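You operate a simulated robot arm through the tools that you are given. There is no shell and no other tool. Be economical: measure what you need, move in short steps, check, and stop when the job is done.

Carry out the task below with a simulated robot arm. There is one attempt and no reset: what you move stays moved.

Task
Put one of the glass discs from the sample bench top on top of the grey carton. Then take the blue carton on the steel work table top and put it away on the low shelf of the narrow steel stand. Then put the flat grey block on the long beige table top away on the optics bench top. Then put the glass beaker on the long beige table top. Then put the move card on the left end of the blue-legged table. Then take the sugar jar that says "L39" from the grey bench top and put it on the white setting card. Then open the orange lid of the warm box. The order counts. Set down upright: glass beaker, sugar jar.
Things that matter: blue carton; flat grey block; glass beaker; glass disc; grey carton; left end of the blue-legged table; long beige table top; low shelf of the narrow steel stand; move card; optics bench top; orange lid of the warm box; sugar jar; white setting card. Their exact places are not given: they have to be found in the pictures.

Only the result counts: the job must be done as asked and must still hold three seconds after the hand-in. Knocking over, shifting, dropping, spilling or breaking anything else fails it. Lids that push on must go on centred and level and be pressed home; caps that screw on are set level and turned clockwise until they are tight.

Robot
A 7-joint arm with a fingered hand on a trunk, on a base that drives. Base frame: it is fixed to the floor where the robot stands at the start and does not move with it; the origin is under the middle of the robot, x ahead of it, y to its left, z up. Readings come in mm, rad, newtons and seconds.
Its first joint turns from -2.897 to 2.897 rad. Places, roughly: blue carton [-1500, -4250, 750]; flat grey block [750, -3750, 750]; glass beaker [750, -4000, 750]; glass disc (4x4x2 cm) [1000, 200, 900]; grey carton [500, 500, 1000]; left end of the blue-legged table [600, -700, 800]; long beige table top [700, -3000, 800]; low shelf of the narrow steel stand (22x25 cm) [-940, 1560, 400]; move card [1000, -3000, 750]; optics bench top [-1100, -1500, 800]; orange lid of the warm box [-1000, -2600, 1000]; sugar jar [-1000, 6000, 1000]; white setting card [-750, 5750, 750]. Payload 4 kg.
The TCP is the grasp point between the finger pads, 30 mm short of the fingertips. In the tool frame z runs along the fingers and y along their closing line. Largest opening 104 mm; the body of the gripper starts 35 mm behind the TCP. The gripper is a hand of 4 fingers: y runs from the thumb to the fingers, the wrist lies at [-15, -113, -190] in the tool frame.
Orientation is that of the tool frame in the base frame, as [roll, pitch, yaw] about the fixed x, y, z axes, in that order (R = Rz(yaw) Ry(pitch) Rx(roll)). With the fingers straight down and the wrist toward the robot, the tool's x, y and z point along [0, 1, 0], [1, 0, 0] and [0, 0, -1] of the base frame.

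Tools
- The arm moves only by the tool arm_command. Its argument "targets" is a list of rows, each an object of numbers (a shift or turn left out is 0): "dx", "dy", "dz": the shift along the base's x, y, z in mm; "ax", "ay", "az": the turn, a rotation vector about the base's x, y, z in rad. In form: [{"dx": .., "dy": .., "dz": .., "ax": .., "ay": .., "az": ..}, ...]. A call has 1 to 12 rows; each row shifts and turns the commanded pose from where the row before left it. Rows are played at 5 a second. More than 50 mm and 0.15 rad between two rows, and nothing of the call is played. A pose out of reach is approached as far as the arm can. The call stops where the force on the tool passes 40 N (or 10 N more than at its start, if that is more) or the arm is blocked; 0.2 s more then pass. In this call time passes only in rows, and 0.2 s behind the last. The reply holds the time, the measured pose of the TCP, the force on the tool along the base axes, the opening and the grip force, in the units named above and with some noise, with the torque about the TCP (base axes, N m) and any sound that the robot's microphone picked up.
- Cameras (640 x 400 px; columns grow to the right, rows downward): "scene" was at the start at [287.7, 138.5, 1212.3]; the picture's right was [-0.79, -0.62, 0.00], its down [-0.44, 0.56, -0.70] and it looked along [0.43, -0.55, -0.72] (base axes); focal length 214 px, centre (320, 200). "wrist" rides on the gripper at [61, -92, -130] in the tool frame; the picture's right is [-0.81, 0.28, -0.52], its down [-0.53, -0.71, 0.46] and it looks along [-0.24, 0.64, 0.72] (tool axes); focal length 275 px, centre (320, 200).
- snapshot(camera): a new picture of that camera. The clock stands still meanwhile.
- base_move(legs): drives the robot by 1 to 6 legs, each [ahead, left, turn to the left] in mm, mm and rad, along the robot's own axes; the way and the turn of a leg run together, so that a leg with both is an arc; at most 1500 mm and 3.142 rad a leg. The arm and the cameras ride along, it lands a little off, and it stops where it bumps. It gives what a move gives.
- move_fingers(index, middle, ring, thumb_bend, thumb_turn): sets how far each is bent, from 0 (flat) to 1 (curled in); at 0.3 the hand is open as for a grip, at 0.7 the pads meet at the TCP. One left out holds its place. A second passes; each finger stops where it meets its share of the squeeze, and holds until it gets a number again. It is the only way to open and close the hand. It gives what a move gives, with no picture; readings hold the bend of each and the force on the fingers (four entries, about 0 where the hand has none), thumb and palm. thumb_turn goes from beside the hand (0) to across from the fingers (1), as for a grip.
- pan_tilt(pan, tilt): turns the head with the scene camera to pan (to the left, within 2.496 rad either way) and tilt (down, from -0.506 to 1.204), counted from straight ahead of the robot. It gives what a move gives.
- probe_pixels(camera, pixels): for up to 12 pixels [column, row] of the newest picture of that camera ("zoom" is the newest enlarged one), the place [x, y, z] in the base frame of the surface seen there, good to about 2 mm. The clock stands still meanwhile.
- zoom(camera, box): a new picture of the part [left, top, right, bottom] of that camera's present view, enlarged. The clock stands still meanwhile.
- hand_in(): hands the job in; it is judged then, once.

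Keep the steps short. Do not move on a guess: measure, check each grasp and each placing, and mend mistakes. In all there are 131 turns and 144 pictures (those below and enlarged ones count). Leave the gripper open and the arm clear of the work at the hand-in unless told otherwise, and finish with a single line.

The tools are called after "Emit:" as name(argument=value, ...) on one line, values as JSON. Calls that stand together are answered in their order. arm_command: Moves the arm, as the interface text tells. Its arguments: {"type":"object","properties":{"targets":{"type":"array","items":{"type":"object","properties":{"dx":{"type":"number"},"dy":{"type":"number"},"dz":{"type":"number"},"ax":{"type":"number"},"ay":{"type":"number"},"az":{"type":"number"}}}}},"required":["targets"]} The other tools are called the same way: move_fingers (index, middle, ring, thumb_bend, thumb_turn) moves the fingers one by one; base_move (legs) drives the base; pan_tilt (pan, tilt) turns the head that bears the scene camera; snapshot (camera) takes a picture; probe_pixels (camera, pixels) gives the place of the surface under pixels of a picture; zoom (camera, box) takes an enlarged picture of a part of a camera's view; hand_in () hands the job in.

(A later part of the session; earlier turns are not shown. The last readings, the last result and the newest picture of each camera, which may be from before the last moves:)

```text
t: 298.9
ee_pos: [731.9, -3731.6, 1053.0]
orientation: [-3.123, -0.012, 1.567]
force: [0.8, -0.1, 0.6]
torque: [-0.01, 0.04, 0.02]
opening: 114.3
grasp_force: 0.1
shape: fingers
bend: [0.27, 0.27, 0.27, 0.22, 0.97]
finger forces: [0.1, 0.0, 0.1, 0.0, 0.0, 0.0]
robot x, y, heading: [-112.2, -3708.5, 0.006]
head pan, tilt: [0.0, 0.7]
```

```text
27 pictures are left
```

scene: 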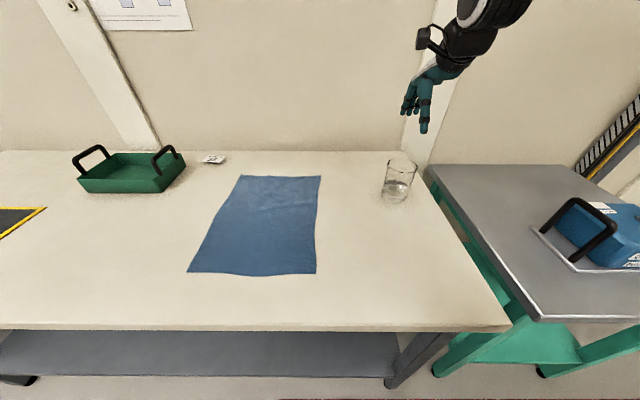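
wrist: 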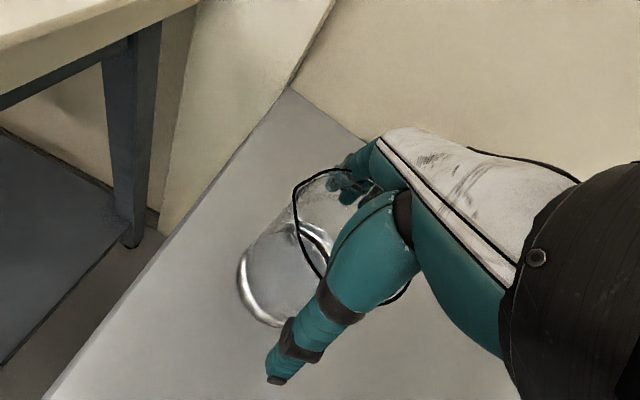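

The beaker stands upright on the beige table. Next the move card at about (932,-3100): I drive left 600 and forward 75.

Emit:
base_move(legs=[[0, 605, 0], [75, 0, 0]])

Emit:
pan_tilt(pan=-0.1, tilt=0.5)

Emit:
zoom(camera="scene", box=[240, 110, 480, 260])

```text
t: 303.0
ee_pos: [805.9, -3117.2, 1053.2]
orientation: [-3.128, -0.013, 1.568]
force: [-0.3, -0.6, 0.2]
torque: [-0.02, -0.02, 0.01]
opening: 114.1
grasp_force: 0.1
shape: fingers
bend: [0.27, 0.27, 0.27, 0.22, 0.97]
finger forces: [0.0, 0.1, 0.0, 0.0, 0.0, 0.0]
robot x, y, heading: [-38.3, -3098.9, 0.005]
head pan, tilt: [0.0, 0.7]
```

```text
t: 303.8
ee_pos: [805.9, -3117.9, 1052.2]
orientation: [-3.124, -0.013, 1.569]
force: [-0.5, 0.5, 0.5]
torque: [-0.04, -0.03, 0.01]
opening: 114.1
grasp_force: 0.1
shape: fingers
bend: [0.27, 0.27, 0.27, 0.22, 0.97]
finger forces: [0.0, 0.0, 0.0, 0.0, 0.1, 0.1]
robot x, y, heading: [-40.2, -3093.9, 0.005]
head pan, tilt: [-0.099, 0.499]
```

```text
2.67 times, centred on (360, 185) of scene
```

zoom: 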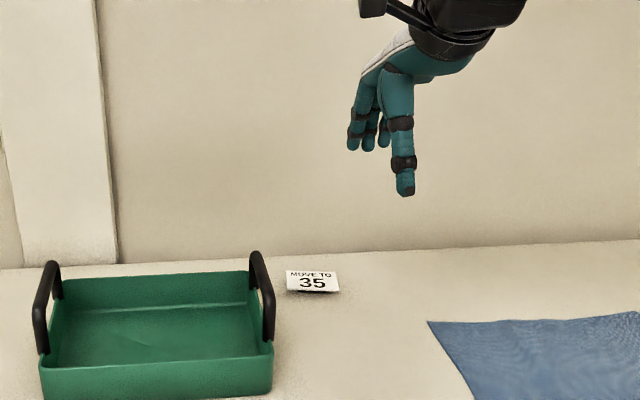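

Emit:
probe_pixels(camera="zoom", pixels=[[313, 282], [290, 273], [335, 274], [338, 290], [290, 290], [313, 292], [313, 272], [265, 285], [262, 260], [310, 262]])

Emit:
zoom(camera="scene", box=[325, 190, 405, 240])

```text
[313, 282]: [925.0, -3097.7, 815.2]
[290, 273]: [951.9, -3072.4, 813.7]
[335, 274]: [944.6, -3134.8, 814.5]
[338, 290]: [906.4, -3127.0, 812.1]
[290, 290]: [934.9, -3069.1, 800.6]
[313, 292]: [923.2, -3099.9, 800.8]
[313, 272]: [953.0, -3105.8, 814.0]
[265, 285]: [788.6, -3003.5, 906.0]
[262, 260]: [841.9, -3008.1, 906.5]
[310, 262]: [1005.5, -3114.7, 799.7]
```

```text
8.00 times, centred on (365, 215) of scene
```

zoom: 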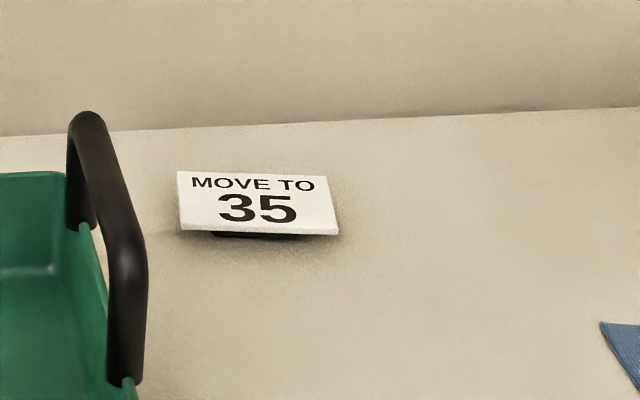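

The "MOVE TO 35" card is about 48×65 mm, its centre at (930,-3100), top z 814. I go above and down.

Emit:
move_fingers(index=0.38, middle=0.38, ring=0.38, thumb_bend=0.38)

Emit:
arm_command(targets=[{"dx": 42, "dy": 6, "dz": -15}, {"dx": 42, "dy": 6, "dz": -15}, {"dx": 39, "dy": 5, "dz": -20}, {"dz": -40}, {"dz": -40}, {"dz": -40}, {"dz": -22}])

Emit:
snapshot(camera="wrist")

Emit:
probe_pixels(camera="wrist", pixels=[[280, 260], [295, 250], [270, 280], [310, 270], [260, 240]])

```text
t: 304.8
ee_pos: [805.6, -3115.9, 1052.9]
orientation: [-3.127, -0.012, 1.569]
force: [0.4, 0.3, -0.7]
torque: [-0.02, -0.03, -0.02]
opening: 83.7
grasp_force: 0.0
shape: fingers
bend: [0.38, 0.38, 0.38, 0.38, 0.97]
finger forces: [0.0, 0.0, 0.1, 0.0, 0.0, 0.0]
robot x, y, heading: [-37.0, -3097.2, -0.0]
head pan, tilt: [-0.099, 0.499]
```

```text
t: 306.4
ee_pos: [930.9, -3101.1, 859.4]
orientation: [-3.125, -0.013, 1.569]
force: [0.3, -0.7, -0.4]
torque: [0.0, 0.02, 0.05]
opening: 83.4
grasp_force: 0.1
shape: fingers
bend: [0.38, 0.38, 0.38, 0.38, 0.97]
finger forces: [0.1, 0.0, 0.0, 0.1, 0.0, 0.0]
robot x, y, heading: [-42.6, -3094.6, -0.001]
head pan, tilt: [-0.099, 0.499]
```

```text
24 pictures are left
```

wrist: 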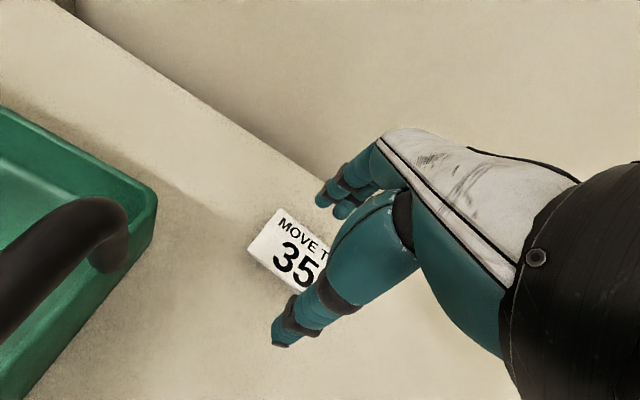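

```text
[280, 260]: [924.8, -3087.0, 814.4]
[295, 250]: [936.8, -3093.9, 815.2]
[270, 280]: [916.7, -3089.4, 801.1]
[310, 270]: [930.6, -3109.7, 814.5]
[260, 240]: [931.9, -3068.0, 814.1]
```

Emit:
arm_command(targets=[{"dz": -12}, {"dz": -10}, {"dz": -4}])

Emit:
move_fingers(index=0.66, middle=0.66, ring=0.66, thumb_bend=0.62)

Emit:
arm_command(targets=[{"dz": 20}, {"dz": 40}, {"dz": 45}, {"dz": 45}, {"dx": -40, "dz": 20}, {"dx": -45}, {"dx": -45}, {"dx": -45}])

Emit:
snapshot(camera="wrist")

```text
t: 307.2
ee_pos: [930.2, -3101.6, 834.7]
orientation: [-3.126, -0.015, 1.567]
force: [-0.2, -0.5, 2.6]
torque: [-0.04, -0.12, 0.0]
opening: 83.7
grasp_force: 1.6
shape: fingers
bend: [0.38, 0.38, 0.38, 0.38, 0.97]
finger forces: [0.1, 2.6, 0.1, 0.1, 0.1, 0.1]
robot x, y, heading: [-37.0, -3095.7, 0.001]
head pan, tilt: [-0.099, 0.499]
```

```text
t: 308.2
ee_pos: [930.2, -3100.6, 833.5]
orientation: [-3.126, -0.012, 1.569]
force: [0.8, 0.3, 3.6]
torque: [-0.03, -0.08, 0.0]
opening: 39.5
grasp_force: 11.4
shape: fingers
bend: [0.59, 0.63, 0.63, 0.54, 0.96]
finger forces: [5.2, 5.2, 2.4, 0.1, 10.4, 0.1]
robot x, y, heading: [-38.0, -3093.6, 0.005]
head pan, tilt: [-0.099, 0.499]
```

```text
t: 310.0
ee_pos: [751.6, -3099.2, 1006.8]
orientation: [-3.125, -0.015, 1.568]
force: [-0.4, 0.2, -0.9]
torque: [0.04, 0.0, 0.03]
opening: 39.5
grasp_force: 10.1
shape: fingers
bend: [0.59, 0.63, 0.63, 0.53, 0.96]
finger forces: [5.2, 2.1, 2.0, 0.1, 10.3, 0.1]
robot x, y, heading: [-41.1, -3097.5, 0.0]
head pan, tilt: [-0.099, 0.499]
```

```text
23 pictures are left
```

wrist: 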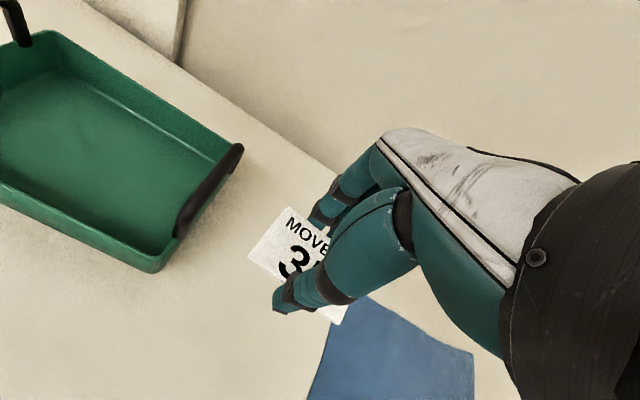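

The card is held. I retract and raise, back up, turn to +y, drive to y≈-700 and turn back to face the blue-legged table.

Emit:
arm_command(targets=[{"dx": -30, "dz": 30}, {"dx": -25, "dz": 20}])

Emit:
base_move(legs=[[-110, 0, 0], [0, 0, 1.57], [1500, 0, 0], [890, 0, 0], [0, 0, -1.57]])

Emit:
pan_tilt(pan=0.0, tilt=0.7)

Emit:
snapshot(camera="scene")

```text
t: 310.6
ee_pos: [697.5, -3098.5, 1055.5]
orientation: [-3.124, -0.012, 1.567]
force: [-0.5, 0.6, -0.7]
torque: [0.02, 0.02, 0.02]
opening: 39.6
grasp_force: 9.9
shape: fingers
bend: [0.59, 0.63, 0.63, 0.53, 0.96]
finger forces: [5.4, 2.0, 1.9, 0.0, 10.2, 0.1]
robot x, y, heading: [-40.1, -3096.7, 0.006]
head pan, tilt: [-0.099, 0.499]
```

```text
t: 330.8
ee_pos: [534.5, -666.4, 1056.4]
orientation: [-3.126, -0.011, 1.614]
force: [-0.2, -0.4, -0.4]
torque: [-0.02, 0.03, 0.03]
opening: 38.1
grasp_force: 7.0
shape: fingers
bend: [0.59, 0.65, 0.65, 0.54, 0.97]
finger forces: [5.6, 0.9, 0.2, 0.0, 7.4, 0.0]
robot x, y, heading: [-198.6, -694.6, 0.049]
head pan, tilt: [-0.099, 0.499]
```

```text
t: 331.5
ee_pos: [535.3, -665.8, 1056.6]
orientation: [-3.125, -0.012, 1.615]
force: [-0.5, -0.5, 0.0]
torque: [-0.02, -0.03, -0.02]
opening: 38.0
grasp_force: 7.5
shape: fingers
bend: [0.59, 0.65, 0.65, 0.54, 0.97]
finger forces: [5.5, 0.9, 0.3, 0.0, 7.4, 0.0]
robot x, y, heading: [-203.2, -696.4, 0.052]
head pan, tilt: [0.0, 0.7]
```

```text
22 pictures are left
```

scene: 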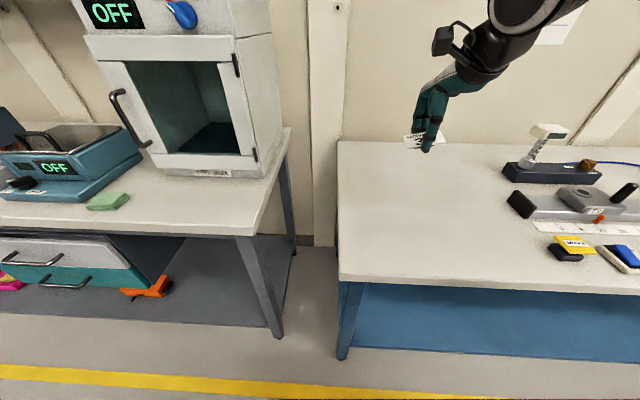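

The card is still held, though the grip has loosened a little. I probe the free left end of the table.

Emit:
probe_pixels(camera="scene", pixels=[[400, 210], [420, 190], [342, 200], [345, 275], [500, 230], [420, 145], [410, 140]])

Emit:
snapshot(camera="wrist")

```text
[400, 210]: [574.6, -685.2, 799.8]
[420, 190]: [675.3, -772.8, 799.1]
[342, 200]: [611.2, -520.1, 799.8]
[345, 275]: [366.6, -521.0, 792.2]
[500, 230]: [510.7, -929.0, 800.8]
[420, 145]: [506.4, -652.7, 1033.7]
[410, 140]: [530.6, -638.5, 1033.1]
```

```text
21 pictures are left
```

wrist: 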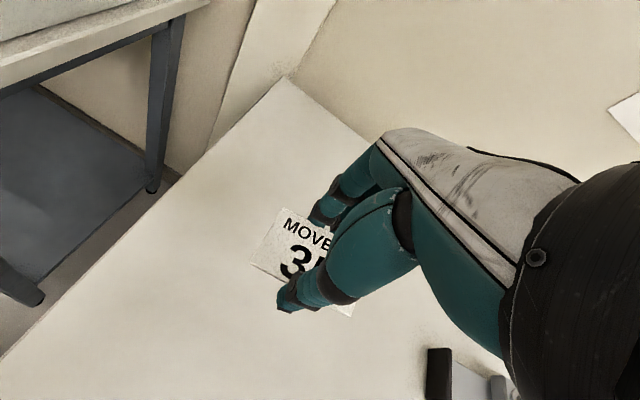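

Emit:
arm_command(targets=[{"dx": 37, "dy": -12, "dz": -20}, {"dx": 38, "dy": -12, "dz": -25}, {"dz": -40}, {"dz": -45}, {"dz": -40}, {"dz": -30}, {"dz": -10}])

Emit:
arm_command(targets=[{"dz": -4}, {"dz": -3}, {"dz": -2}])

Emit:
zoom(camera="scene", box=[360, 140, 480, 220])

```text
t: 333.1
ee_pos: [608.8, -691.8, 845.2]
orientation: [-3.124, -0.015, 1.614]
force: [-0.3, 0.5, -0.3]
torque: [0.03, -0.02, 0.0]
opening: 38.0
grasp_force: 7.5
shape: fingers
bend: [0.59, 0.65, 0.66, 0.54, 0.97]
finger forces: [5.6, 1.0, 0.3, 0.0, 7.5, 0.0]
robot x, y, heading: [-199.0, -693.6, 0.05]
head pan, tilt: [0.0, 0.7]
```

```text
t: 333.9
ee_pos: [609.4, -690.7, 837.8]
orientation: [-3.125, -0.015, 1.615]
force: [0.6, 0.5, -0.3]
torque: [-0.02, 0.01, 0.0]
opening: 38.0
grasp_force: 7.9
shape: fingers
bend: [0.59, 0.65, 0.66, 0.54, 0.97]
finger forces: [5.5, 1.0, 0.3, 0.1, 7.5, 0.0]
robot x, y, heading: [-201.2, -694.8, 0.05]
head pan, tilt: [0.0, 0.7]
```

```text
5.00 times, centred on (420, 180) of scene
```

zoom: 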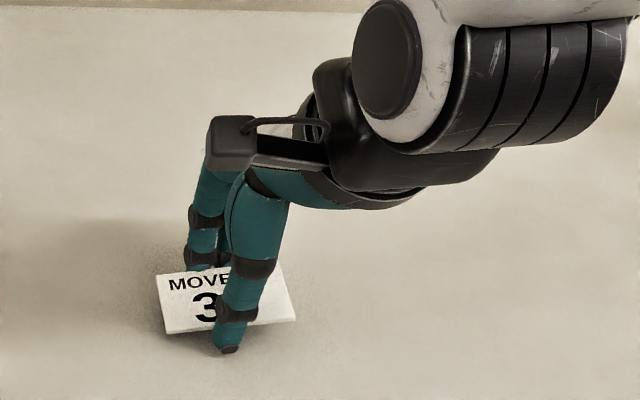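

Emit:
arm_command(targets=[{"dz": -2}, {"dz": -1.5}, {"dz": -1.5}])

Emit:
move_fingers(index=0.4, middle=0.4, ring=0.4, thumb_bend=0.4)

Emit:
arm_command(targets=[{"dz": 20}, {"dz": 40}, {"dz": 45}, {"dz": 45}, {"dx": -30, "dz": 35}, {"dx": -45, "dz": 20}])

Emit:
zoom(camera="scene", box=[320, 120, 520, 280])

```text
t: 334.7
ee_pos: [609.0, -691.6, 833.3]
orientation: [-3.127, -0.013, 1.614]
force: [-0.3, -1.1, 10.0]
torque: [0.13, -0.08, -0.01]
opening: 36.2
grasp_force: 11.1
shape: fingers
bend: [0.6, 0.65, 0.65, 0.54, 0.97]
finger forces: [11.1, 1.3, 1.4, 0.0, 8.1, 0.1]
robot x, y, heading: [-202.2, -695.3, 0.047]
head pan, tilt: [0.0, 0.7]
```

```text
t: 335.7
ee_pos: [608.3, -690.9, 832.3]
orientation: [-3.126, -0.011, 1.615]
force: [-3.7, 0.0, 12.3]
torque: [-0.08, -0.36, -0.02]
opening: 77.6
grasp_force: 6.4
shape: fingers
bend: [0.4, 0.43, 0.4, 0.4, 0.97]
finger forces: [0.1, 12.4, 0.0, 0.0, 0.0, 0.1]
robot x, y, heading: [-198.8, -696.3, 0.051]
head pan, tilt: [0.0, 0.7]
```

```text
t: 337.1
ee_pos: [534.2, -689.3, 1037.9]
orientation: [-3.127, -0.011, 1.615]
force: [0.0, -0.5, 0.4]
torque: [-0.01, -0.03, -0.02]
opening: 77.7
grasp_force: 0.1
shape: fingers
bend: [0.4, 0.4, 0.4, 0.4, 0.97]
finger forces: [0.0, 0.1, 0.1, 0.0, 0.0, 0.0]
robot x, y, heading: [-202.3, -693.4, 0.047]
head pan, tilt: [0.0, 0.7]
```

```text
2.50 times, centred on (420, 200) of scene
```

zoom: 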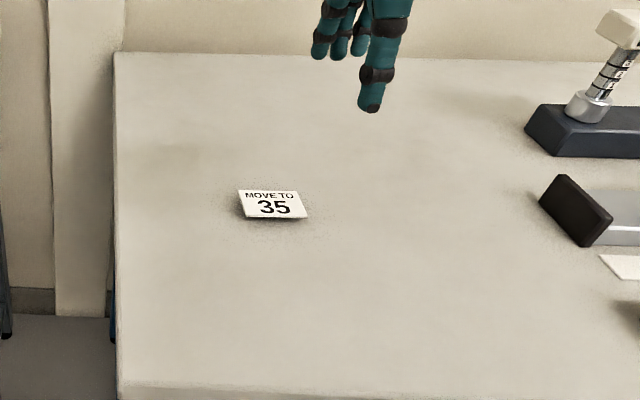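

The card lies on the left end of the blue-legged table. Next I drive north toward the grey bench for the sugar jar.

Emit:
base_move(legs=[[0, 0, 1.52], [1500, 0, 0], [1500, 0, 0], [1500, 0, 0], [300, 0, 0]])

Emit:
pan_tilt(pan=0.3, tilt=0.35)

Emit:
snapshot(camera="scene")

```text
t: 363.9
ee_pos: [-228.9, 4820.6, 1036.8]
orientation: [-3.125, -0.012, -3.134]
force: [-0.5, 0.5, -1.7]
torque: [0.0, 0.04, 0.01]
opening: 77.6
grasp_force: 0.0
shape: fingers
bend: [0.4, 0.4, 0.4, 0.4, 0.97]
finger forces: [0.1, 0.0, 0.0, 0.1, 0.0, 0.1]
robot x, y, heading: [-249.4, 4084.1, 1.584]
head pan, tilt: [0.0, 0.7]
```

```text
t: 364.7
ee_pos: [-227.9, 4820.5, 1038.3]
orientation: [-3.126, -0.012, -3.134]
force: [-0.1, -0.2, 0.5]
torque: [-0.03, -0.01, -0.02]
opening: 77.5
grasp_force: 0.0
shape: fingers
bend: [0.4, 0.4, 0.4, 0.4, 0.97]
finger forces: [0.0, 0.0, 0.0, 0.1, 0.1, 0.0]
robot x, y, heading: [-247.0, 4082.6, 1.586]
head pan, tilt: [0.3, 0.351]
```

```text
18 pictures are left
```

scene: 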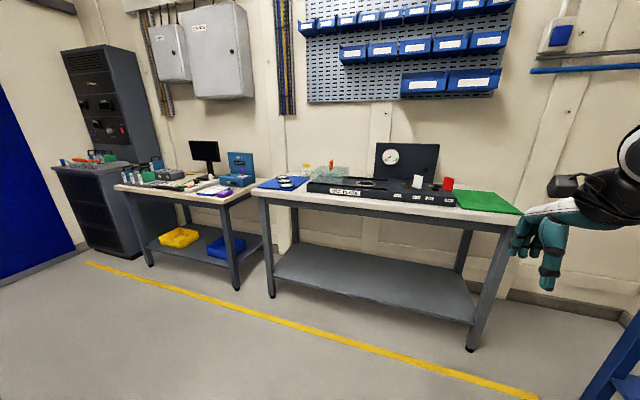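

Emit:
zoom(camera="scene", box=[230, 130, 430, 220])

Emit:
probe_pixels(camera="zoom", pixels=[[245, 135], [250, 150], [180, 160], [310, 140], [360, 190], [120, 165], [420, 165], [100, 195]])

Emit:
probe_pixels(camera="scene", pixels=[[270, 295], [470, 345], [260, 192], [510, 215], [215, 190], [235, 285]])

```text
3.20 times, centred on (330, 175) of scene
```

zoom: 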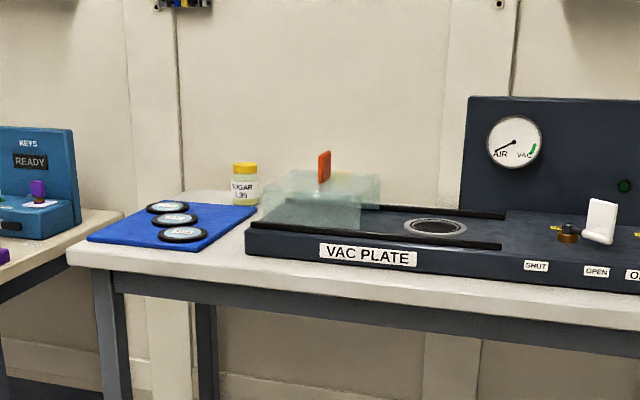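

```text
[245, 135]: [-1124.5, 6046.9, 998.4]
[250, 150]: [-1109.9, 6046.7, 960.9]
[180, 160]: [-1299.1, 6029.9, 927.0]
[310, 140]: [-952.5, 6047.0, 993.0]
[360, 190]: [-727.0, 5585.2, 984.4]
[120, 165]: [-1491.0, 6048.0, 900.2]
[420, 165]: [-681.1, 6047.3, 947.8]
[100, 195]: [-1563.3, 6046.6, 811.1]
```

```text
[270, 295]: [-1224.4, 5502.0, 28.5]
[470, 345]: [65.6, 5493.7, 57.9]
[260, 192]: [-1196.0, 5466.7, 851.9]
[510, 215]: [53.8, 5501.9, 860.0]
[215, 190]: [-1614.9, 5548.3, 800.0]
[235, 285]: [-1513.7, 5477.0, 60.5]
```

Emit:
base_move(legs=[[620, 600, -0.013]])

Emit:
pan_tilt(pan=0.0, tilt=0.5)

Emit:
snapshot(camera="scene")

```text
t: 369.3
ee_pos: [-828.3, 5440.9, 1038.4]
orientation: [-3.125, -0.012, 3.138]
force: [0.6, 0.1, 0.0]
torque: [-0.02, -0.02, -0.02]
opening: 77.4
grasp_force: 0.0
shape: fingers
bend: [0.4, 0.4, 0.4, 0.4, 0.97]
finger forces: [0.1, 0.0, 0.0, 0.0, 0.0, 0.1]
robot x, y, heading: [-853.7, 4708.0, 1.573]
head pan, tilt: [0.3, 0.351]
```

```text
t: 370.1
ee_pos: [-829.1, 5441.3, 1037.0]
orientation: [-3.126, -0.014, 3.139]
force: [0.3, -1.1, -0.1]
torque: [-0.01, 0.05, 0.03]
opening: 77.8
grasp_force: 0.1
shape: fingers
bend: [0.4, 0.4, 0.4, 0.4, 0.97]
finger forces: [0.1, 0.0, 0.0, 0.0, 0.0, 0.0]
robot x, y, heading: [-858.9, 4705.9, 1.574]
head pan, tilt: [0.0, 0.499]
```

```text
16 pictures are left
```

scene: 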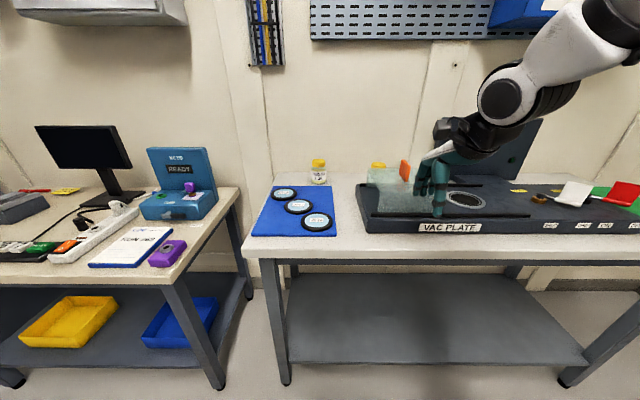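

Two yellow-lidded jars at (319,170) and (378,166), and a white card at (575,193). I zoom on both areas.

Emit:
zoom(camera="scene", box=[290, 145, 410, 220])

Emit:
probe_pixels(camera="zoom", pixels=[[155, 90], [155, 160], [135, 150], [178, 150], [155, 205], [465, 100], [450, 100], [490, 95]])

Emit:
zoom(camera="scene", box=[490, 160, 640, 240])

Emit:
probe_pixels(camera="zoom", pixels=[[375, 130], [340, 170], [400, 190], [430, 110], [360, 100], [340, 200], [230, 190], [375, 160], [520, 130], [450, 200], [330, 240]])

```text
5.33 times, centred on (350, 182) of scene
```

zoom: 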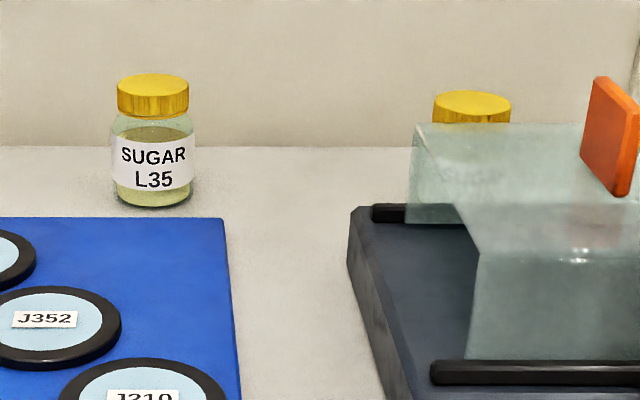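

```text
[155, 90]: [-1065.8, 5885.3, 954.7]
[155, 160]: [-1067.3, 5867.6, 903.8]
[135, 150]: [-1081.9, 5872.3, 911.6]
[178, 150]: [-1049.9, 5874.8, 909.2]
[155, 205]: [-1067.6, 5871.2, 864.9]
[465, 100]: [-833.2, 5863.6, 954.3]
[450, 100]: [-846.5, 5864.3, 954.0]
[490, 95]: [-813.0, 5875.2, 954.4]
```

```text
4.27 times, centred on (565, 200) of scene
```

zoom: 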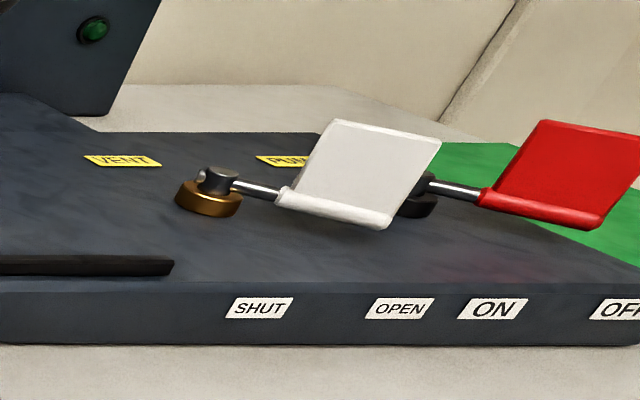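

```text
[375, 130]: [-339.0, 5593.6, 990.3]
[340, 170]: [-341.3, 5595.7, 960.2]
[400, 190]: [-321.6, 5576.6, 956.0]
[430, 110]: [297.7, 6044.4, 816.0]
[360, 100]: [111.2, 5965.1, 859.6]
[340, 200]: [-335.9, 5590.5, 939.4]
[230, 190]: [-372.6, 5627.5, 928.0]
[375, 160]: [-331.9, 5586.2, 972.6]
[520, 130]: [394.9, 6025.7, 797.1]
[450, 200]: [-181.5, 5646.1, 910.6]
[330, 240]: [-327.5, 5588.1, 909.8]
```

L35 is the visible jar, so L39 should be the one behind the glass shield at about (-833,5885). I use the wrist camera to look at that and for the white setting card.

Emit:
snapshot(camera="wrist")

```text
13 pictures are left
```

wrist: 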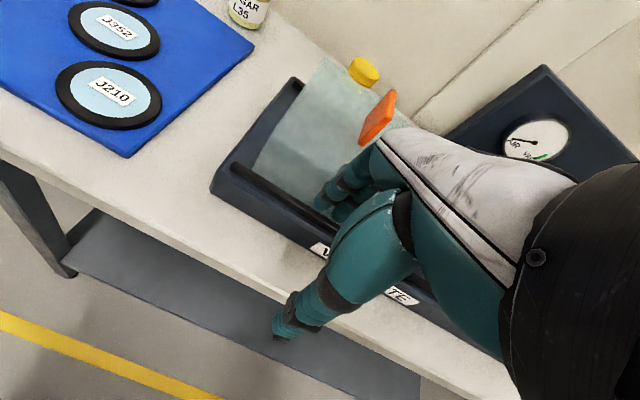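

I move the hand aside to the right to unblock the view, then zoom.

Emit:
arm_command(targets=[{"dx": 44, "dz": 15}, {"dx": 44, "dz": 10}, {"dx": 44}, {"dx": 44}, {"dx": 44}, {"dx": 44, "dy": -10}, {"dx": 44, "dy": -10}, {"dx": 44, "dy": -10}, {"dx": 44, "dy": -10}])

Emit:
pan_tilt(pan=-0.1, tilt=0.6)

Emit:
zoom(camera="scene", box=[250, 120, 490, 270])

```text
t: 372.1
ee_pos: [-432.3, 5402.4, 1065.0]
orientation: [-3.124, -0.011, 3.141]
force: [-0.4, -0.8, 0.0]
torque: [-0.02, -0.01, 0.01]
opening: 77.7
grasp_force: 0.1
shape: fingers
bend: [0.4, 0.4, 0.4, 0.4, 0.97]
finger forces: [0.1, 0.0, 0.0, 0.1, 0.0, 0.0]
robot x, y, heading: [-855.2, 4708.0, 1.573]
head pan, tilt: [0.0, 0.499]
```

```text
t: 372.8
ee_pos: [-433.0, 5400.9, 1064.1]
orientation: [-3.128, -0.014, 3.138]
force: [-0.4, -0.4, 0.2]
torque: [0.04, -0.01, 0.04]
opening: 77.8
grasp_force: 0.0
shape: fingers
bend: [0.4, 0.4, 0.4, 0.4, 0.97]
finger forces: [0.1, 0.0, 0.0, 0.1, 0.1, 0.0]
robot x, y, heading: [-856.0, 4707.2, 1.575]
head pan, tilt: [-0.099, 0.6]
```

```text
2.67 times, centred on (370, 195) of scene
```

zoom: 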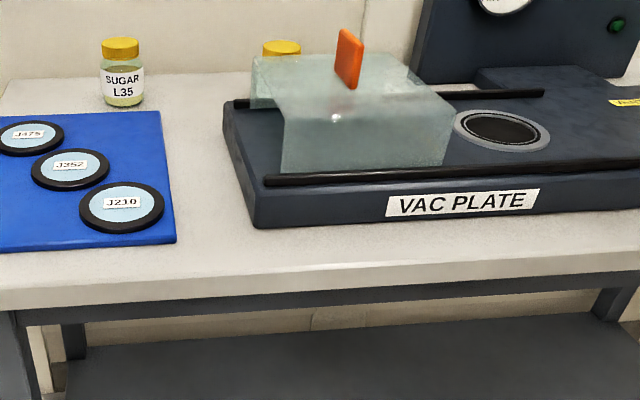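

No setting card visible here; it may be hidden behind the glass shield. I drive 180 mm closer and look from above with the wrist camera.

Emit:
base_move(legs=[[180, 0, 0]])

Emit:
arm_command(targets=[{"dx": -40, "dz": 20}, {"dx": -40, "dz": 20}, {"dx": -40, "dz": 20}, {"dx": -40, "dz": 20}, {"dx": -44}, {"dx": -44}, {"dx": -44}, {"dx": -44}, {"dx": -44}, {"dx": -44, "dy": 10}])

Emit:
snapshot(camera="wrist")

```text
t: 374.3
ee_pos: [-432.7, 5581.8, 1064.3]
orientation: [-3.128, -0.013, 3.139]
force: [-0.1, -0.1, 0.7]
torque: [0.01, -0.01, -0.01]
opening: 77.6
grasp_force: 0.0
shape: fingers
bend: [0.4, 0.4, 0.4, 0.4, 0.97]
finger forces: [0.0, 0.0, 0.0, 0.1, 0.0, 0.1]
robot x, y, heading: [-858.2, 4885.1, 1.575]
head pan, tilt: [-0.099, 0.6]
```

```text
t: 376.5
ee_pos: [-857.0, 5591.3, 1144.4]
orientation: [-3.125, -0.013, 3.138]
force: [0.6, 0.3, -0.1]
torque: [0.02, -0.02, 0.03]
opening: 77.6
grasp_force: 0.0
shape: fingers
bend: [0.4, 0.4, 0.4, 0.4, 0.97]
finger forces: [0.0, 0.1, 0.0, 0.0, 0.0, 0.0]
robot x, y, heading: [-859.1, 4886.7, 1.578]
head pan, tilt: [-0.099, 0.6]
```

```text
11 pictures are left
```

wrist: 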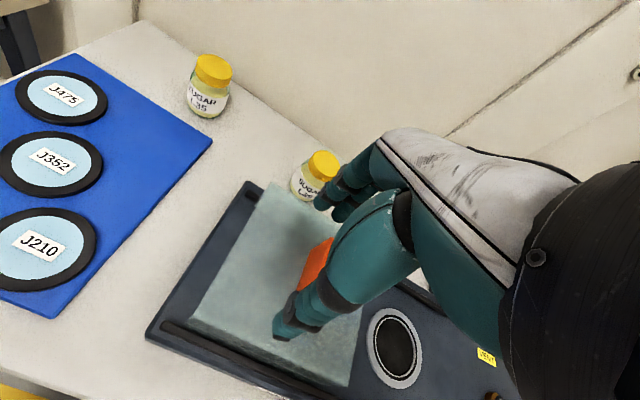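

The L39 jar stands at (315,178) and a white patch shows at (418,290) behind the plate. I probe them.

Emit:
probe_pixels(camera="wrist", pixels=[[418, 291], [425, 298], [410, 286], [323, 165], [310, 160], [336, 165], [305, 195], [283, 200], [260, 190], [335, 240], [300, 215], [395, 320]])

Emit:
zoom(camera="wrist", box=[270, 130, 470, 320])

```text
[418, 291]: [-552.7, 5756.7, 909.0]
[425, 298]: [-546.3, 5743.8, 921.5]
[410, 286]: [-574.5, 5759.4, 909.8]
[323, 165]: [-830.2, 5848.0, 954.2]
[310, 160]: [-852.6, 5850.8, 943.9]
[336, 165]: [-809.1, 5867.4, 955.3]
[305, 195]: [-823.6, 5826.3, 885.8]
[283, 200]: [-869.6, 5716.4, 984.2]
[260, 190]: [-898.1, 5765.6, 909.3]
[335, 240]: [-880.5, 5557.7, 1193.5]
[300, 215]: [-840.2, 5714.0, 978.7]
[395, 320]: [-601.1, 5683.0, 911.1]
```

```text
2.11 times, centred on (370, 225) of wrist
```

zoom: 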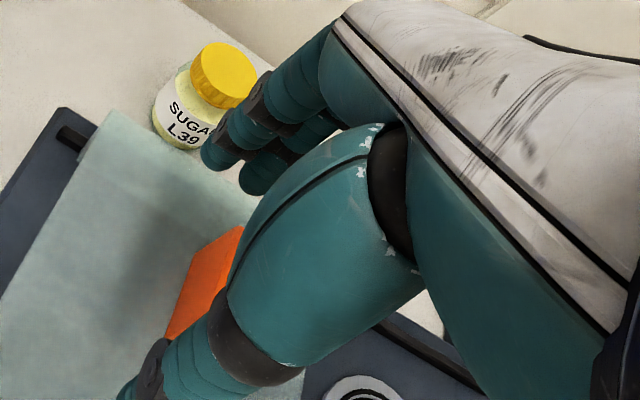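

L39 confirmed at about (-831,5853). I shift the hand right 170 mm to see the strip behind the plate beside it.

Emit:
arm_command(targets=[{"dx": 44, "dy": 5}, {"dx": 44, "dy": 5}, {"dx": 44, "dy": 5}, {"dx": 40, "dy": 5}])

Emit:
snapshot(camera="wrist")

```text
t: 377.5
ee_pos: [-685.7, 5612.4, 1144.0]
orientation: [-3.126, -0.013, 3.138]
force: [-0.3, 0.6, 0.5]
torque: [0.01, 0.01, -0.01]
opening: 77.5
grasp_force: 0.1
shape: fingers
bend: [0.4, 0.4, 0.4, 0.4, 0.97]
finger forces: [0.0, 0.1, 0.1, 0.0, 0.0, 0.0]
robot x, y, heading: [-857.4, 4889.7, 1.573]
head pan, tilt: [-0.099, 0.6]
```

```text
9 pictures are left
```

wrist: 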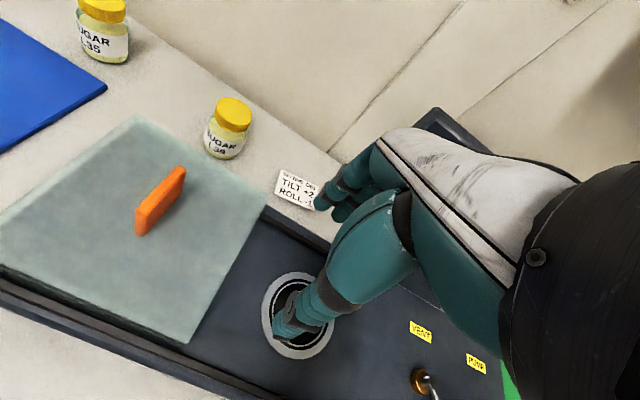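

There it is: the white setting card (TILT/ROLL) at (297,187). I probe card and jar.

Emit:
probe_pixels(camera="wrist", pixels=[[298, 187], [285, 172], [278, 193], [310, 208], [318, 190], [232, 108], [218, 102], [249, 112], [225, 128], [225, 155], [255, 200], [205, 140]])

```text
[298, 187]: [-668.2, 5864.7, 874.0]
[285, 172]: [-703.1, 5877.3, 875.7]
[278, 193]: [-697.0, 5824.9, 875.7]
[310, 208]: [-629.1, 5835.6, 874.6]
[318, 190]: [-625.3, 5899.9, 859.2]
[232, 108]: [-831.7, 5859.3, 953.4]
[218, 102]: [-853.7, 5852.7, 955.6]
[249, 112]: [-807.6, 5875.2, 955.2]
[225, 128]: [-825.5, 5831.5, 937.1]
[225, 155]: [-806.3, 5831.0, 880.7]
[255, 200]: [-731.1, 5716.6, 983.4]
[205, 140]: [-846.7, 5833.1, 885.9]
```

Emit:
probe_pixels(camera="wrist", pixels=[[272, 200], [280, 206], [290, 212], [300, 218], [280, 212], [290, 220], [310, 228], [262, 190], [240, 185], [310, 195], [315, 183], [322, 193]])

Emit:
base_move(legs=[[60, -80, 0]])

Emit:
move_fingers(index=0.4, middle=0.4, ring=0.4, thumb_bend=0.4)

```text
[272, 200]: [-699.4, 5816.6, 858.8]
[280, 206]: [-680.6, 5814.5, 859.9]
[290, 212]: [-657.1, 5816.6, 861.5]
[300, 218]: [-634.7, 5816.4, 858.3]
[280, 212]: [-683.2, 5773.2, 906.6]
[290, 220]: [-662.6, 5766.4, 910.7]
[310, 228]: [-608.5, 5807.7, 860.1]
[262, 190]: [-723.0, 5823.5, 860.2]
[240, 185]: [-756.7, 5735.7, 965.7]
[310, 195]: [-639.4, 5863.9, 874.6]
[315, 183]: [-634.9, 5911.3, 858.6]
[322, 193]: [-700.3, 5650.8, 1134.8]
```

```text
t: 378.6
ee_pos: [-604.1, 5673.3, 1144.9]
orientation: [-3.125, -0.013, 3.138]
force: [0.1, 0.3, -0.7]
torque: [0.01, -0.02, 0.01]
opening: 77.7
grasp_force: 0.0
shape: fingers
bend: [0.4, 0.4, 0.4, 0.4, 0.97]
finger forces: [0.1, 0.1, 0.0, 0.1, 0.1, 0.0]
robot x, y, heading: [-775.6, 4948.9, 1.568]
head pan, tilt: [-0.099, 0.6]
```

```text
t: 379.6
ee_pos: [-604.7, 5673.8, 1144.9]
orientation: [-3.124, -0.012, 3.137]
force: [-0.5, 0.4, -0.3]
torque: [0.02, -0.04, -0.02]
opening: 77.9
grasp_force: 0.0
shape: fingers
bend: [0.4, 0.4, 0.4, 0.4, 0.97]
finger forces: [0.0, 0.0, 0.1, 0.0, 0.1, 0.0]
robot x, y, heading: [-773.1, 4943.6, 1.571]
head pan, tilt: [-0.099, 0.6]
```

I move above the L39 jar and descend, checking with a picture before closing.

Emit:
arm_command(targets=[{"dx": -32, "dy": 26}, {"dx": -32, "dy": 26}, {"dx": -32, "dy": 26}, {"dx": -32, "dy": 26}, {"dx": -32, "dy": 26}, {"dx": -32, "dy": 26}, {"dx": -32, "dy": 27}, {"dz": -40}, {"dz": -40}, {"dz": -40}, {"dz": -20}])

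Emit:
snapshot(camera="wrist")

Emit:
probe_pixels(camera="wrist", pixels=[[280, 270], [260, 270], [300, 260], [280, 245], [270, 290], [250, 300]])

```text
t: 382.0
ee_pos: [-828.2, 5856.0, 1001.8]
orientation: [-3.125, -0.012, 3.137]
force: [-0.5, -1.1, 0.0]
torque: [0.0, 0.01, -0.06]
opening: 77.7
grasp_force: 0.1
shape: fingers
bend: [0.4, 0.4, 0.4, 0.4, 0.97]
finger forces: [0.1, 0.0, 0.0, 0.1, 0.0, 0.0]
robot x, y, heading: [-777.2, 4948.7, 1.569]
head pan, tilt: [-0.099, 0.6]
```

```text
8 pictures are left
```

wrist: 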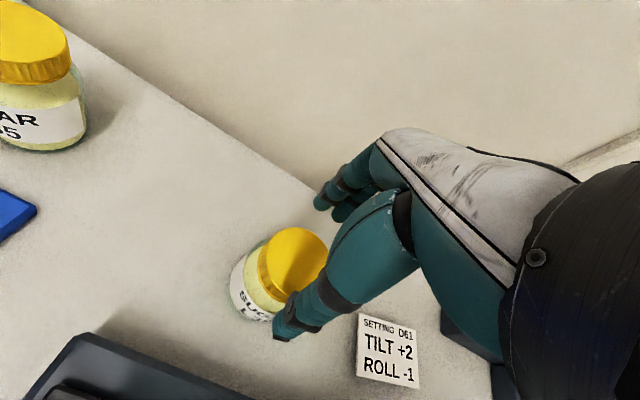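

```text
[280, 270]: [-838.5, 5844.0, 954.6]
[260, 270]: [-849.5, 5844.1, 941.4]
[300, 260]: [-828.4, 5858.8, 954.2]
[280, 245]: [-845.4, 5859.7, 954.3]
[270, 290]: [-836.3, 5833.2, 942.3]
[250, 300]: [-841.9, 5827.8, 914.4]
```

The jar is centred between thumb and fingers. I descend to 929 and close.

Emit:
arm_command(targets=[{"dz": -25}, {"dz": -25}, {"dz": -15}, {"dz": -8}])

Emit:
move_fingers(index=0.62, middle=0.62, ring=0.62, thumb_bend=0.56)

Emit:
arm_command(targets=[{"dz": 6}, {"dz": 14}])

```text
t: 383.0
ee_pos: [-827.4, 5857.5, 931.0]
orientation: [-3.125, -0.015, 3.14]
force: [-0.2, 0.9, 3.4]
torque: [0.01, -0.02, 0.02]
opening: 79.7
grasp_force: 2.2
shape: fingers
bend: [0.39, 0.4, 0.4, 0.4, 0.97]
finger forces: [3.1, 0.0, 0.0, 0.1, 1.4, 0.1]
robot x, y, heading: [-773.9, 4952.2, 1.571]
head pan, tilt: [-0.099, 0.6]
```

```text
t: 384.0
ee_pos: [-827.5, 5857.0, 932.4]
orientation: [-3.126, -0.014, 3.137]
force: [0.2, 4.6, 9.0]
torque: [0.69, -0.06, 0.03]
opening: 61.4
grasp_force: 28.1
shape: fingers
bend: [0.47, 0.52, 0.58, 0.51, 0.96]
finger forces: [18.1, 8.5, 3.0, 0.0, 26.3, 0.1]
robot x, y, heading: [-775.8, 4947.1, 1.575]
head pan, tilt: [-0.099, 0.6]
```

```text
t: 384.6
ee_pos: [-827.0, 5856.0, 949.5]
orientation: [-3.123, -0.011, 3.137]
force: [0.0, -0.1, -4.2]
torque: [0.02, 0.02, 0.02]
opening: 61.1
grasp_force: 25.4
shape: fingers
bend: [0.48, 0.53, 0.59, 0.51, 0.96]
finger forces: [15.8, 6.8, 2.2, 0.0, 26.6, 0.1]
robot x, y, heading: [-777.8, 4950.6, 1.572]
head pan, tilt: [-0.099, 0.6]
```

Held. I probe the dark board near the card before moving over.

Emit:
probe_pixels(camera="wrist", pixels=[[450, 325], [460, 340], [445, 315], [490, 380], [388, 350], [362, 318], [362, 375], [415, 385], [415, 330]])

Emit:
arm_command(targets=[{"dz": 20}, {"dz": 15}])

```text
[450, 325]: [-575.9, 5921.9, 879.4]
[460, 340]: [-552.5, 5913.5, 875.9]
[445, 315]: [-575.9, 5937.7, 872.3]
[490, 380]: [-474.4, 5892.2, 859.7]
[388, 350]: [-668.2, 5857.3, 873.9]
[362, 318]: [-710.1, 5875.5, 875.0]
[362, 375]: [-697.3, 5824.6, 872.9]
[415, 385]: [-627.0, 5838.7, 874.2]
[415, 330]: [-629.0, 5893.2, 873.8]
```

```text
t: 385.2
ee_pos: [-826.7, 5858.6, 986.0]
orientation: [-3.123, -0.012, 3.138]
force: [-0.6, -0.1, -4.2]
torque: [0.01, 0.02, -0.01]
opening: 60.6
grasp_force: 25.5
shape: fingers
bend: [0.48, 0.54, 0.59, 0.51, 0.96]
finger forces: [15.8, 6.8, 2.2, 0.0, 26.5, 0.1]
robot x, y, heading: [-774.8, 4950.6, 1.576]
head pan, tilt: [-0.099, 0.6]
```

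Emit:
arm_command(targets=[{"dx": 40}, {"dx": 40}, {"dx": 40}, {"dx": 41}, {"dz": -15}, {"dz": -12}, {"dz": -6}])

Emit:
snapshot(camera="wrist")

```text
t: 386.8
ee_pos: [-669.3, 5856.5, 952.2]
orientation: [-3.123, -0.011, 3.137]
force: [0.2, 0.1, -3.9]
torque: [0.03, 0.0, 0.01]
opening: 60.8
grasp_force: 24.8
shape: fingers
bend: [0.48, 0.54, 0.59, 0.51, 0.96]
finger forces: [15.6, 6.8, 2.0, 0.1, 26.2, 0.0]
robot x, y, heading: [-771.4, 4951.4, 1.57]
head pan, tilt: [-0.099, 0.6]
```

```text
7 pictures are left
```

wrist: 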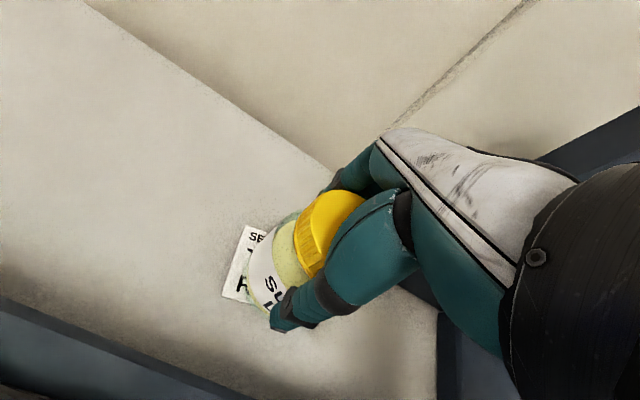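

Emit:
arm_command(targets=[{"dx": 2, "dz": -2}, {"dz": -1.5}, {"dz": -1.5}])

```text
t: 387.6
ee_pos: [-664.5, 5856.8, 948.8]
orientation: [-3.126, -0.013, 3.137]
force: [-0.3, 0.0, -2.2]
torque: [-0.02, 0.02, 0.03]
opening: 60.8
grasp_force: 25.8
shape: fingers
bend: [0.48, 0.54, 0.59, 0.51, 0.96]
finger forces: [15.7, 6.7, 2.0, 0.0, 26.2, 0.0]
robot x, y, heading: [-775.5, 4944.8, 1.568]
head pan, tilt: [-0.099, 0.6]
```

Emit:
arm_command(targets=[{"dz": -1.2}, {"dz": -1}])

```text
t: 388.2
ee_pos: [-666.0, 5857.9, 945.9]
orientation: [-3.127, -0.012, 3.139]
force: [-0.3, -0.3, 5.1]
torque: [0.17, -0.12, 0.03]
opening: 60.9
grasp_force: 25.8
shape: fingers
bend: [0.48, 0.54, 0.59, 0.51, 0.96]
finger forces: [15.6, 7.2, 2.7, 0.0, 27.1, 0.0]
robot x, y, heading: [-774.9, 4949.3, 1.571]
head pan, tilt: [-0.099, 0.6]
```

Contact (5 N). I release, rise straight up, retreat and check.

Emit:
move_fingers(index=0.38, middle=0.38, ring=0.38, thumb_bend=0.38)

Emit:
arm_command(targets=[{"dz": 15}, {"dz": 30}, {"dz": 40}, {"dz": 45}, {"dz": 45}, {"dy": -45}, {"dy": -45}, {"dy": -45}, {"dy": -45}, {"dy": -30}])

Emit:
snapshot(camera="wrist")

```text
t: 389.2
ee_pos: [-664.8, 5857.7, 945.5]
orientation: [-3.126, -0.011, 3.138]
force: [0.2, -0.7, 0.9]
torque: [-0.04, 0.01, 0.02]
opening: 83.6
grasp_force: 0.7
shape: fingers
bend: [0.38, 0.38, 0.38, 0.38, 0.97]
finger forces: [0.6, 0.1, 0.0, 0.1, 1.0, 0.1]
robot x, y, heading: [-772.8, 4949.6, 1.567]
head pan, tilt: [-0.099, 0.6]
```

```text
t: 391.4
ee_pos: [-665.2, 5648.5, 1121.5]
orientation: [-3.124, -0.014, 3.138]
force: [0.2, -1.0, -0.1]
torque: [-0.03, 0.0, -0.02]
opening: 83.3
grasp_force: 0.1
shape: fingers
bend: [0.38, 0.38, 0.38, 0.38, 0.97]
finger forces: [0.0, 0.0, 0.0, 0.1, 0.1, 0.1]
robot x, y, heading: [-778.3, 4948.4, 1.574]
head pan, tilt: [-0.099, 0.6]
```

```text
6 pictures are left
```

wrist: 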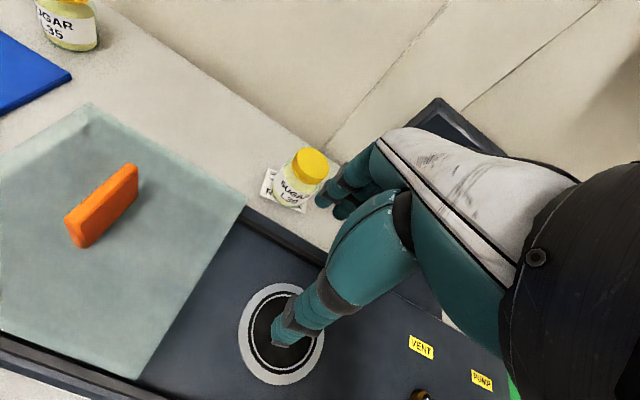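

The L39 jar stands upright on the white setting card. Now I drive back to the warm box.

Emit:
base_move(legs=[[-800, -630, 0], [-1500, 0, 0], [-1500, 0, 0], [-1500, 0, 0], [-1500, 0, 0], [-670, 0, 0]])

Emit:
base_move(legs=[[0, 0, 1.571]])

Emit:
pan_tilt(pan=0.0, tilt=0.55)

Emit:
snapshot(camera="scene")

```text
t: 428.2
ee_pos: [-14.8, -1830.1, 1122.0]
orientation: [-3.123, -0.012, 3.138]
force: [0.2, 0.5, -0.5]
torque: [0.0, -0.03, -0.01]
opening: 83.0
grasp_force: 0.0
shape: fingers
bend: [0.38, 0.38, 0.38, 0.38, 0.97]
finger forces: [0.0, 0.1, 0.0, 0.0, 0.0, 0.0]
robot x, y, heading: [-125.2, -2526.1, 1.573]
head pan, tilt: [-0.099, 0.6]
```

```text
t: 432.4
ee_pos: [-822.8, -2402.4, 1121.7]
orientation: [-3.127, -0.013, -1.597]
force: [-0.7, 0.1, 0.9]
torque: [-0.01, -0.02, -0.05]
opening: 83.2
grasp_force: 0.1
shape: fingers
bend: [0.38, 0.38, 0.38, 0.38, 0.97]
finger forces: [0.1, 0.1, 0.1, 0.0, 0.0, 0.0]
robot x, y, heading: [-125.2, -2531.0, 3.123]
head pan, tilt: [-0.099, 0.6]
```

```text
t: 433.0
ee_pos: [-822.6, -2403.9, 1121.1]
orientation: [-3.125, -0.012, -1.597]
force: [-0.2, -0.1, -0.2]
torque: [0.0, 0.02, 0.0]
opening: 83.0
grasp_force: 0.1
shape: fingers
bend: [0.38, 0.38, 0.38, 0.38, 0.97]
finger forces: [0.0, 0.0, 0.0, 0.0, 0.1, 0.1]
robot x, y, heading: [-124.9, -2527.8, 3.126]
head pan, tilt: [0.0, 0.55]
```

```text
5 pictures are left
```

scene: 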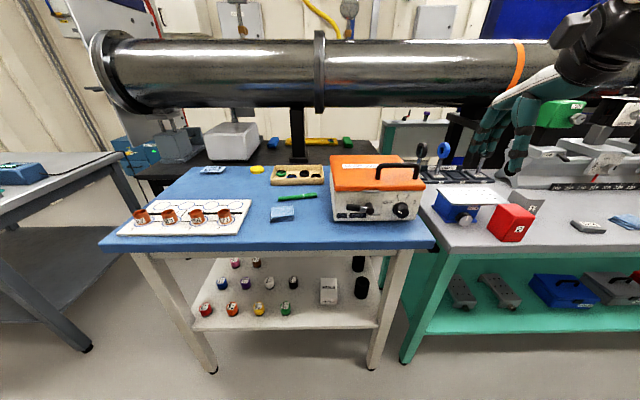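

Emit:
zoom(camera="scene", box=[310, 130, 450, 240])

Emit:
probe_pixels(camera="zoom", pixels=[[90, 110], [370, 105], [115, 205], [410, 195], [265, 145], [255, 185], [330, 135], [398, 140], [400, 180], [210, 150], [260, 225], [150, 205]])

```text
3.64 times, centred on (380, 185) of scene
```

zoom: 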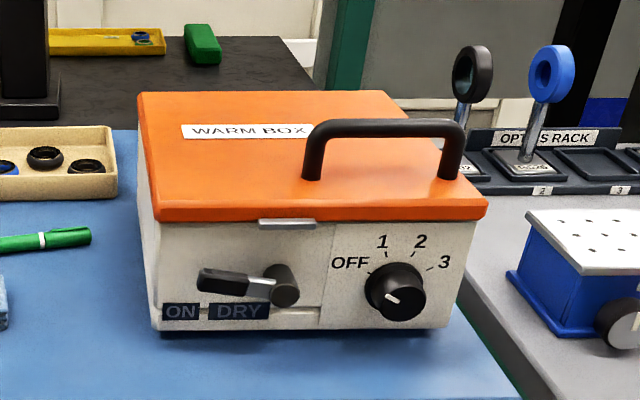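

```text
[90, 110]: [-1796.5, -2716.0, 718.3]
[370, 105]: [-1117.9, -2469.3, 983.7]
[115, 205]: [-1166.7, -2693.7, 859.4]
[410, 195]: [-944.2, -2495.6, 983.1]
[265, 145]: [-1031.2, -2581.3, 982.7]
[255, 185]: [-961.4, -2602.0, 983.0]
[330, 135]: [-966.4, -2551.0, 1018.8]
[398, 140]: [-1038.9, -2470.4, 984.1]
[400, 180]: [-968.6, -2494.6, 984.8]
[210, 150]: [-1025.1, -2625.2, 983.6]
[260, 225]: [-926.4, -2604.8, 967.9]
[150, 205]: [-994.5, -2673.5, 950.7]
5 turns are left
```

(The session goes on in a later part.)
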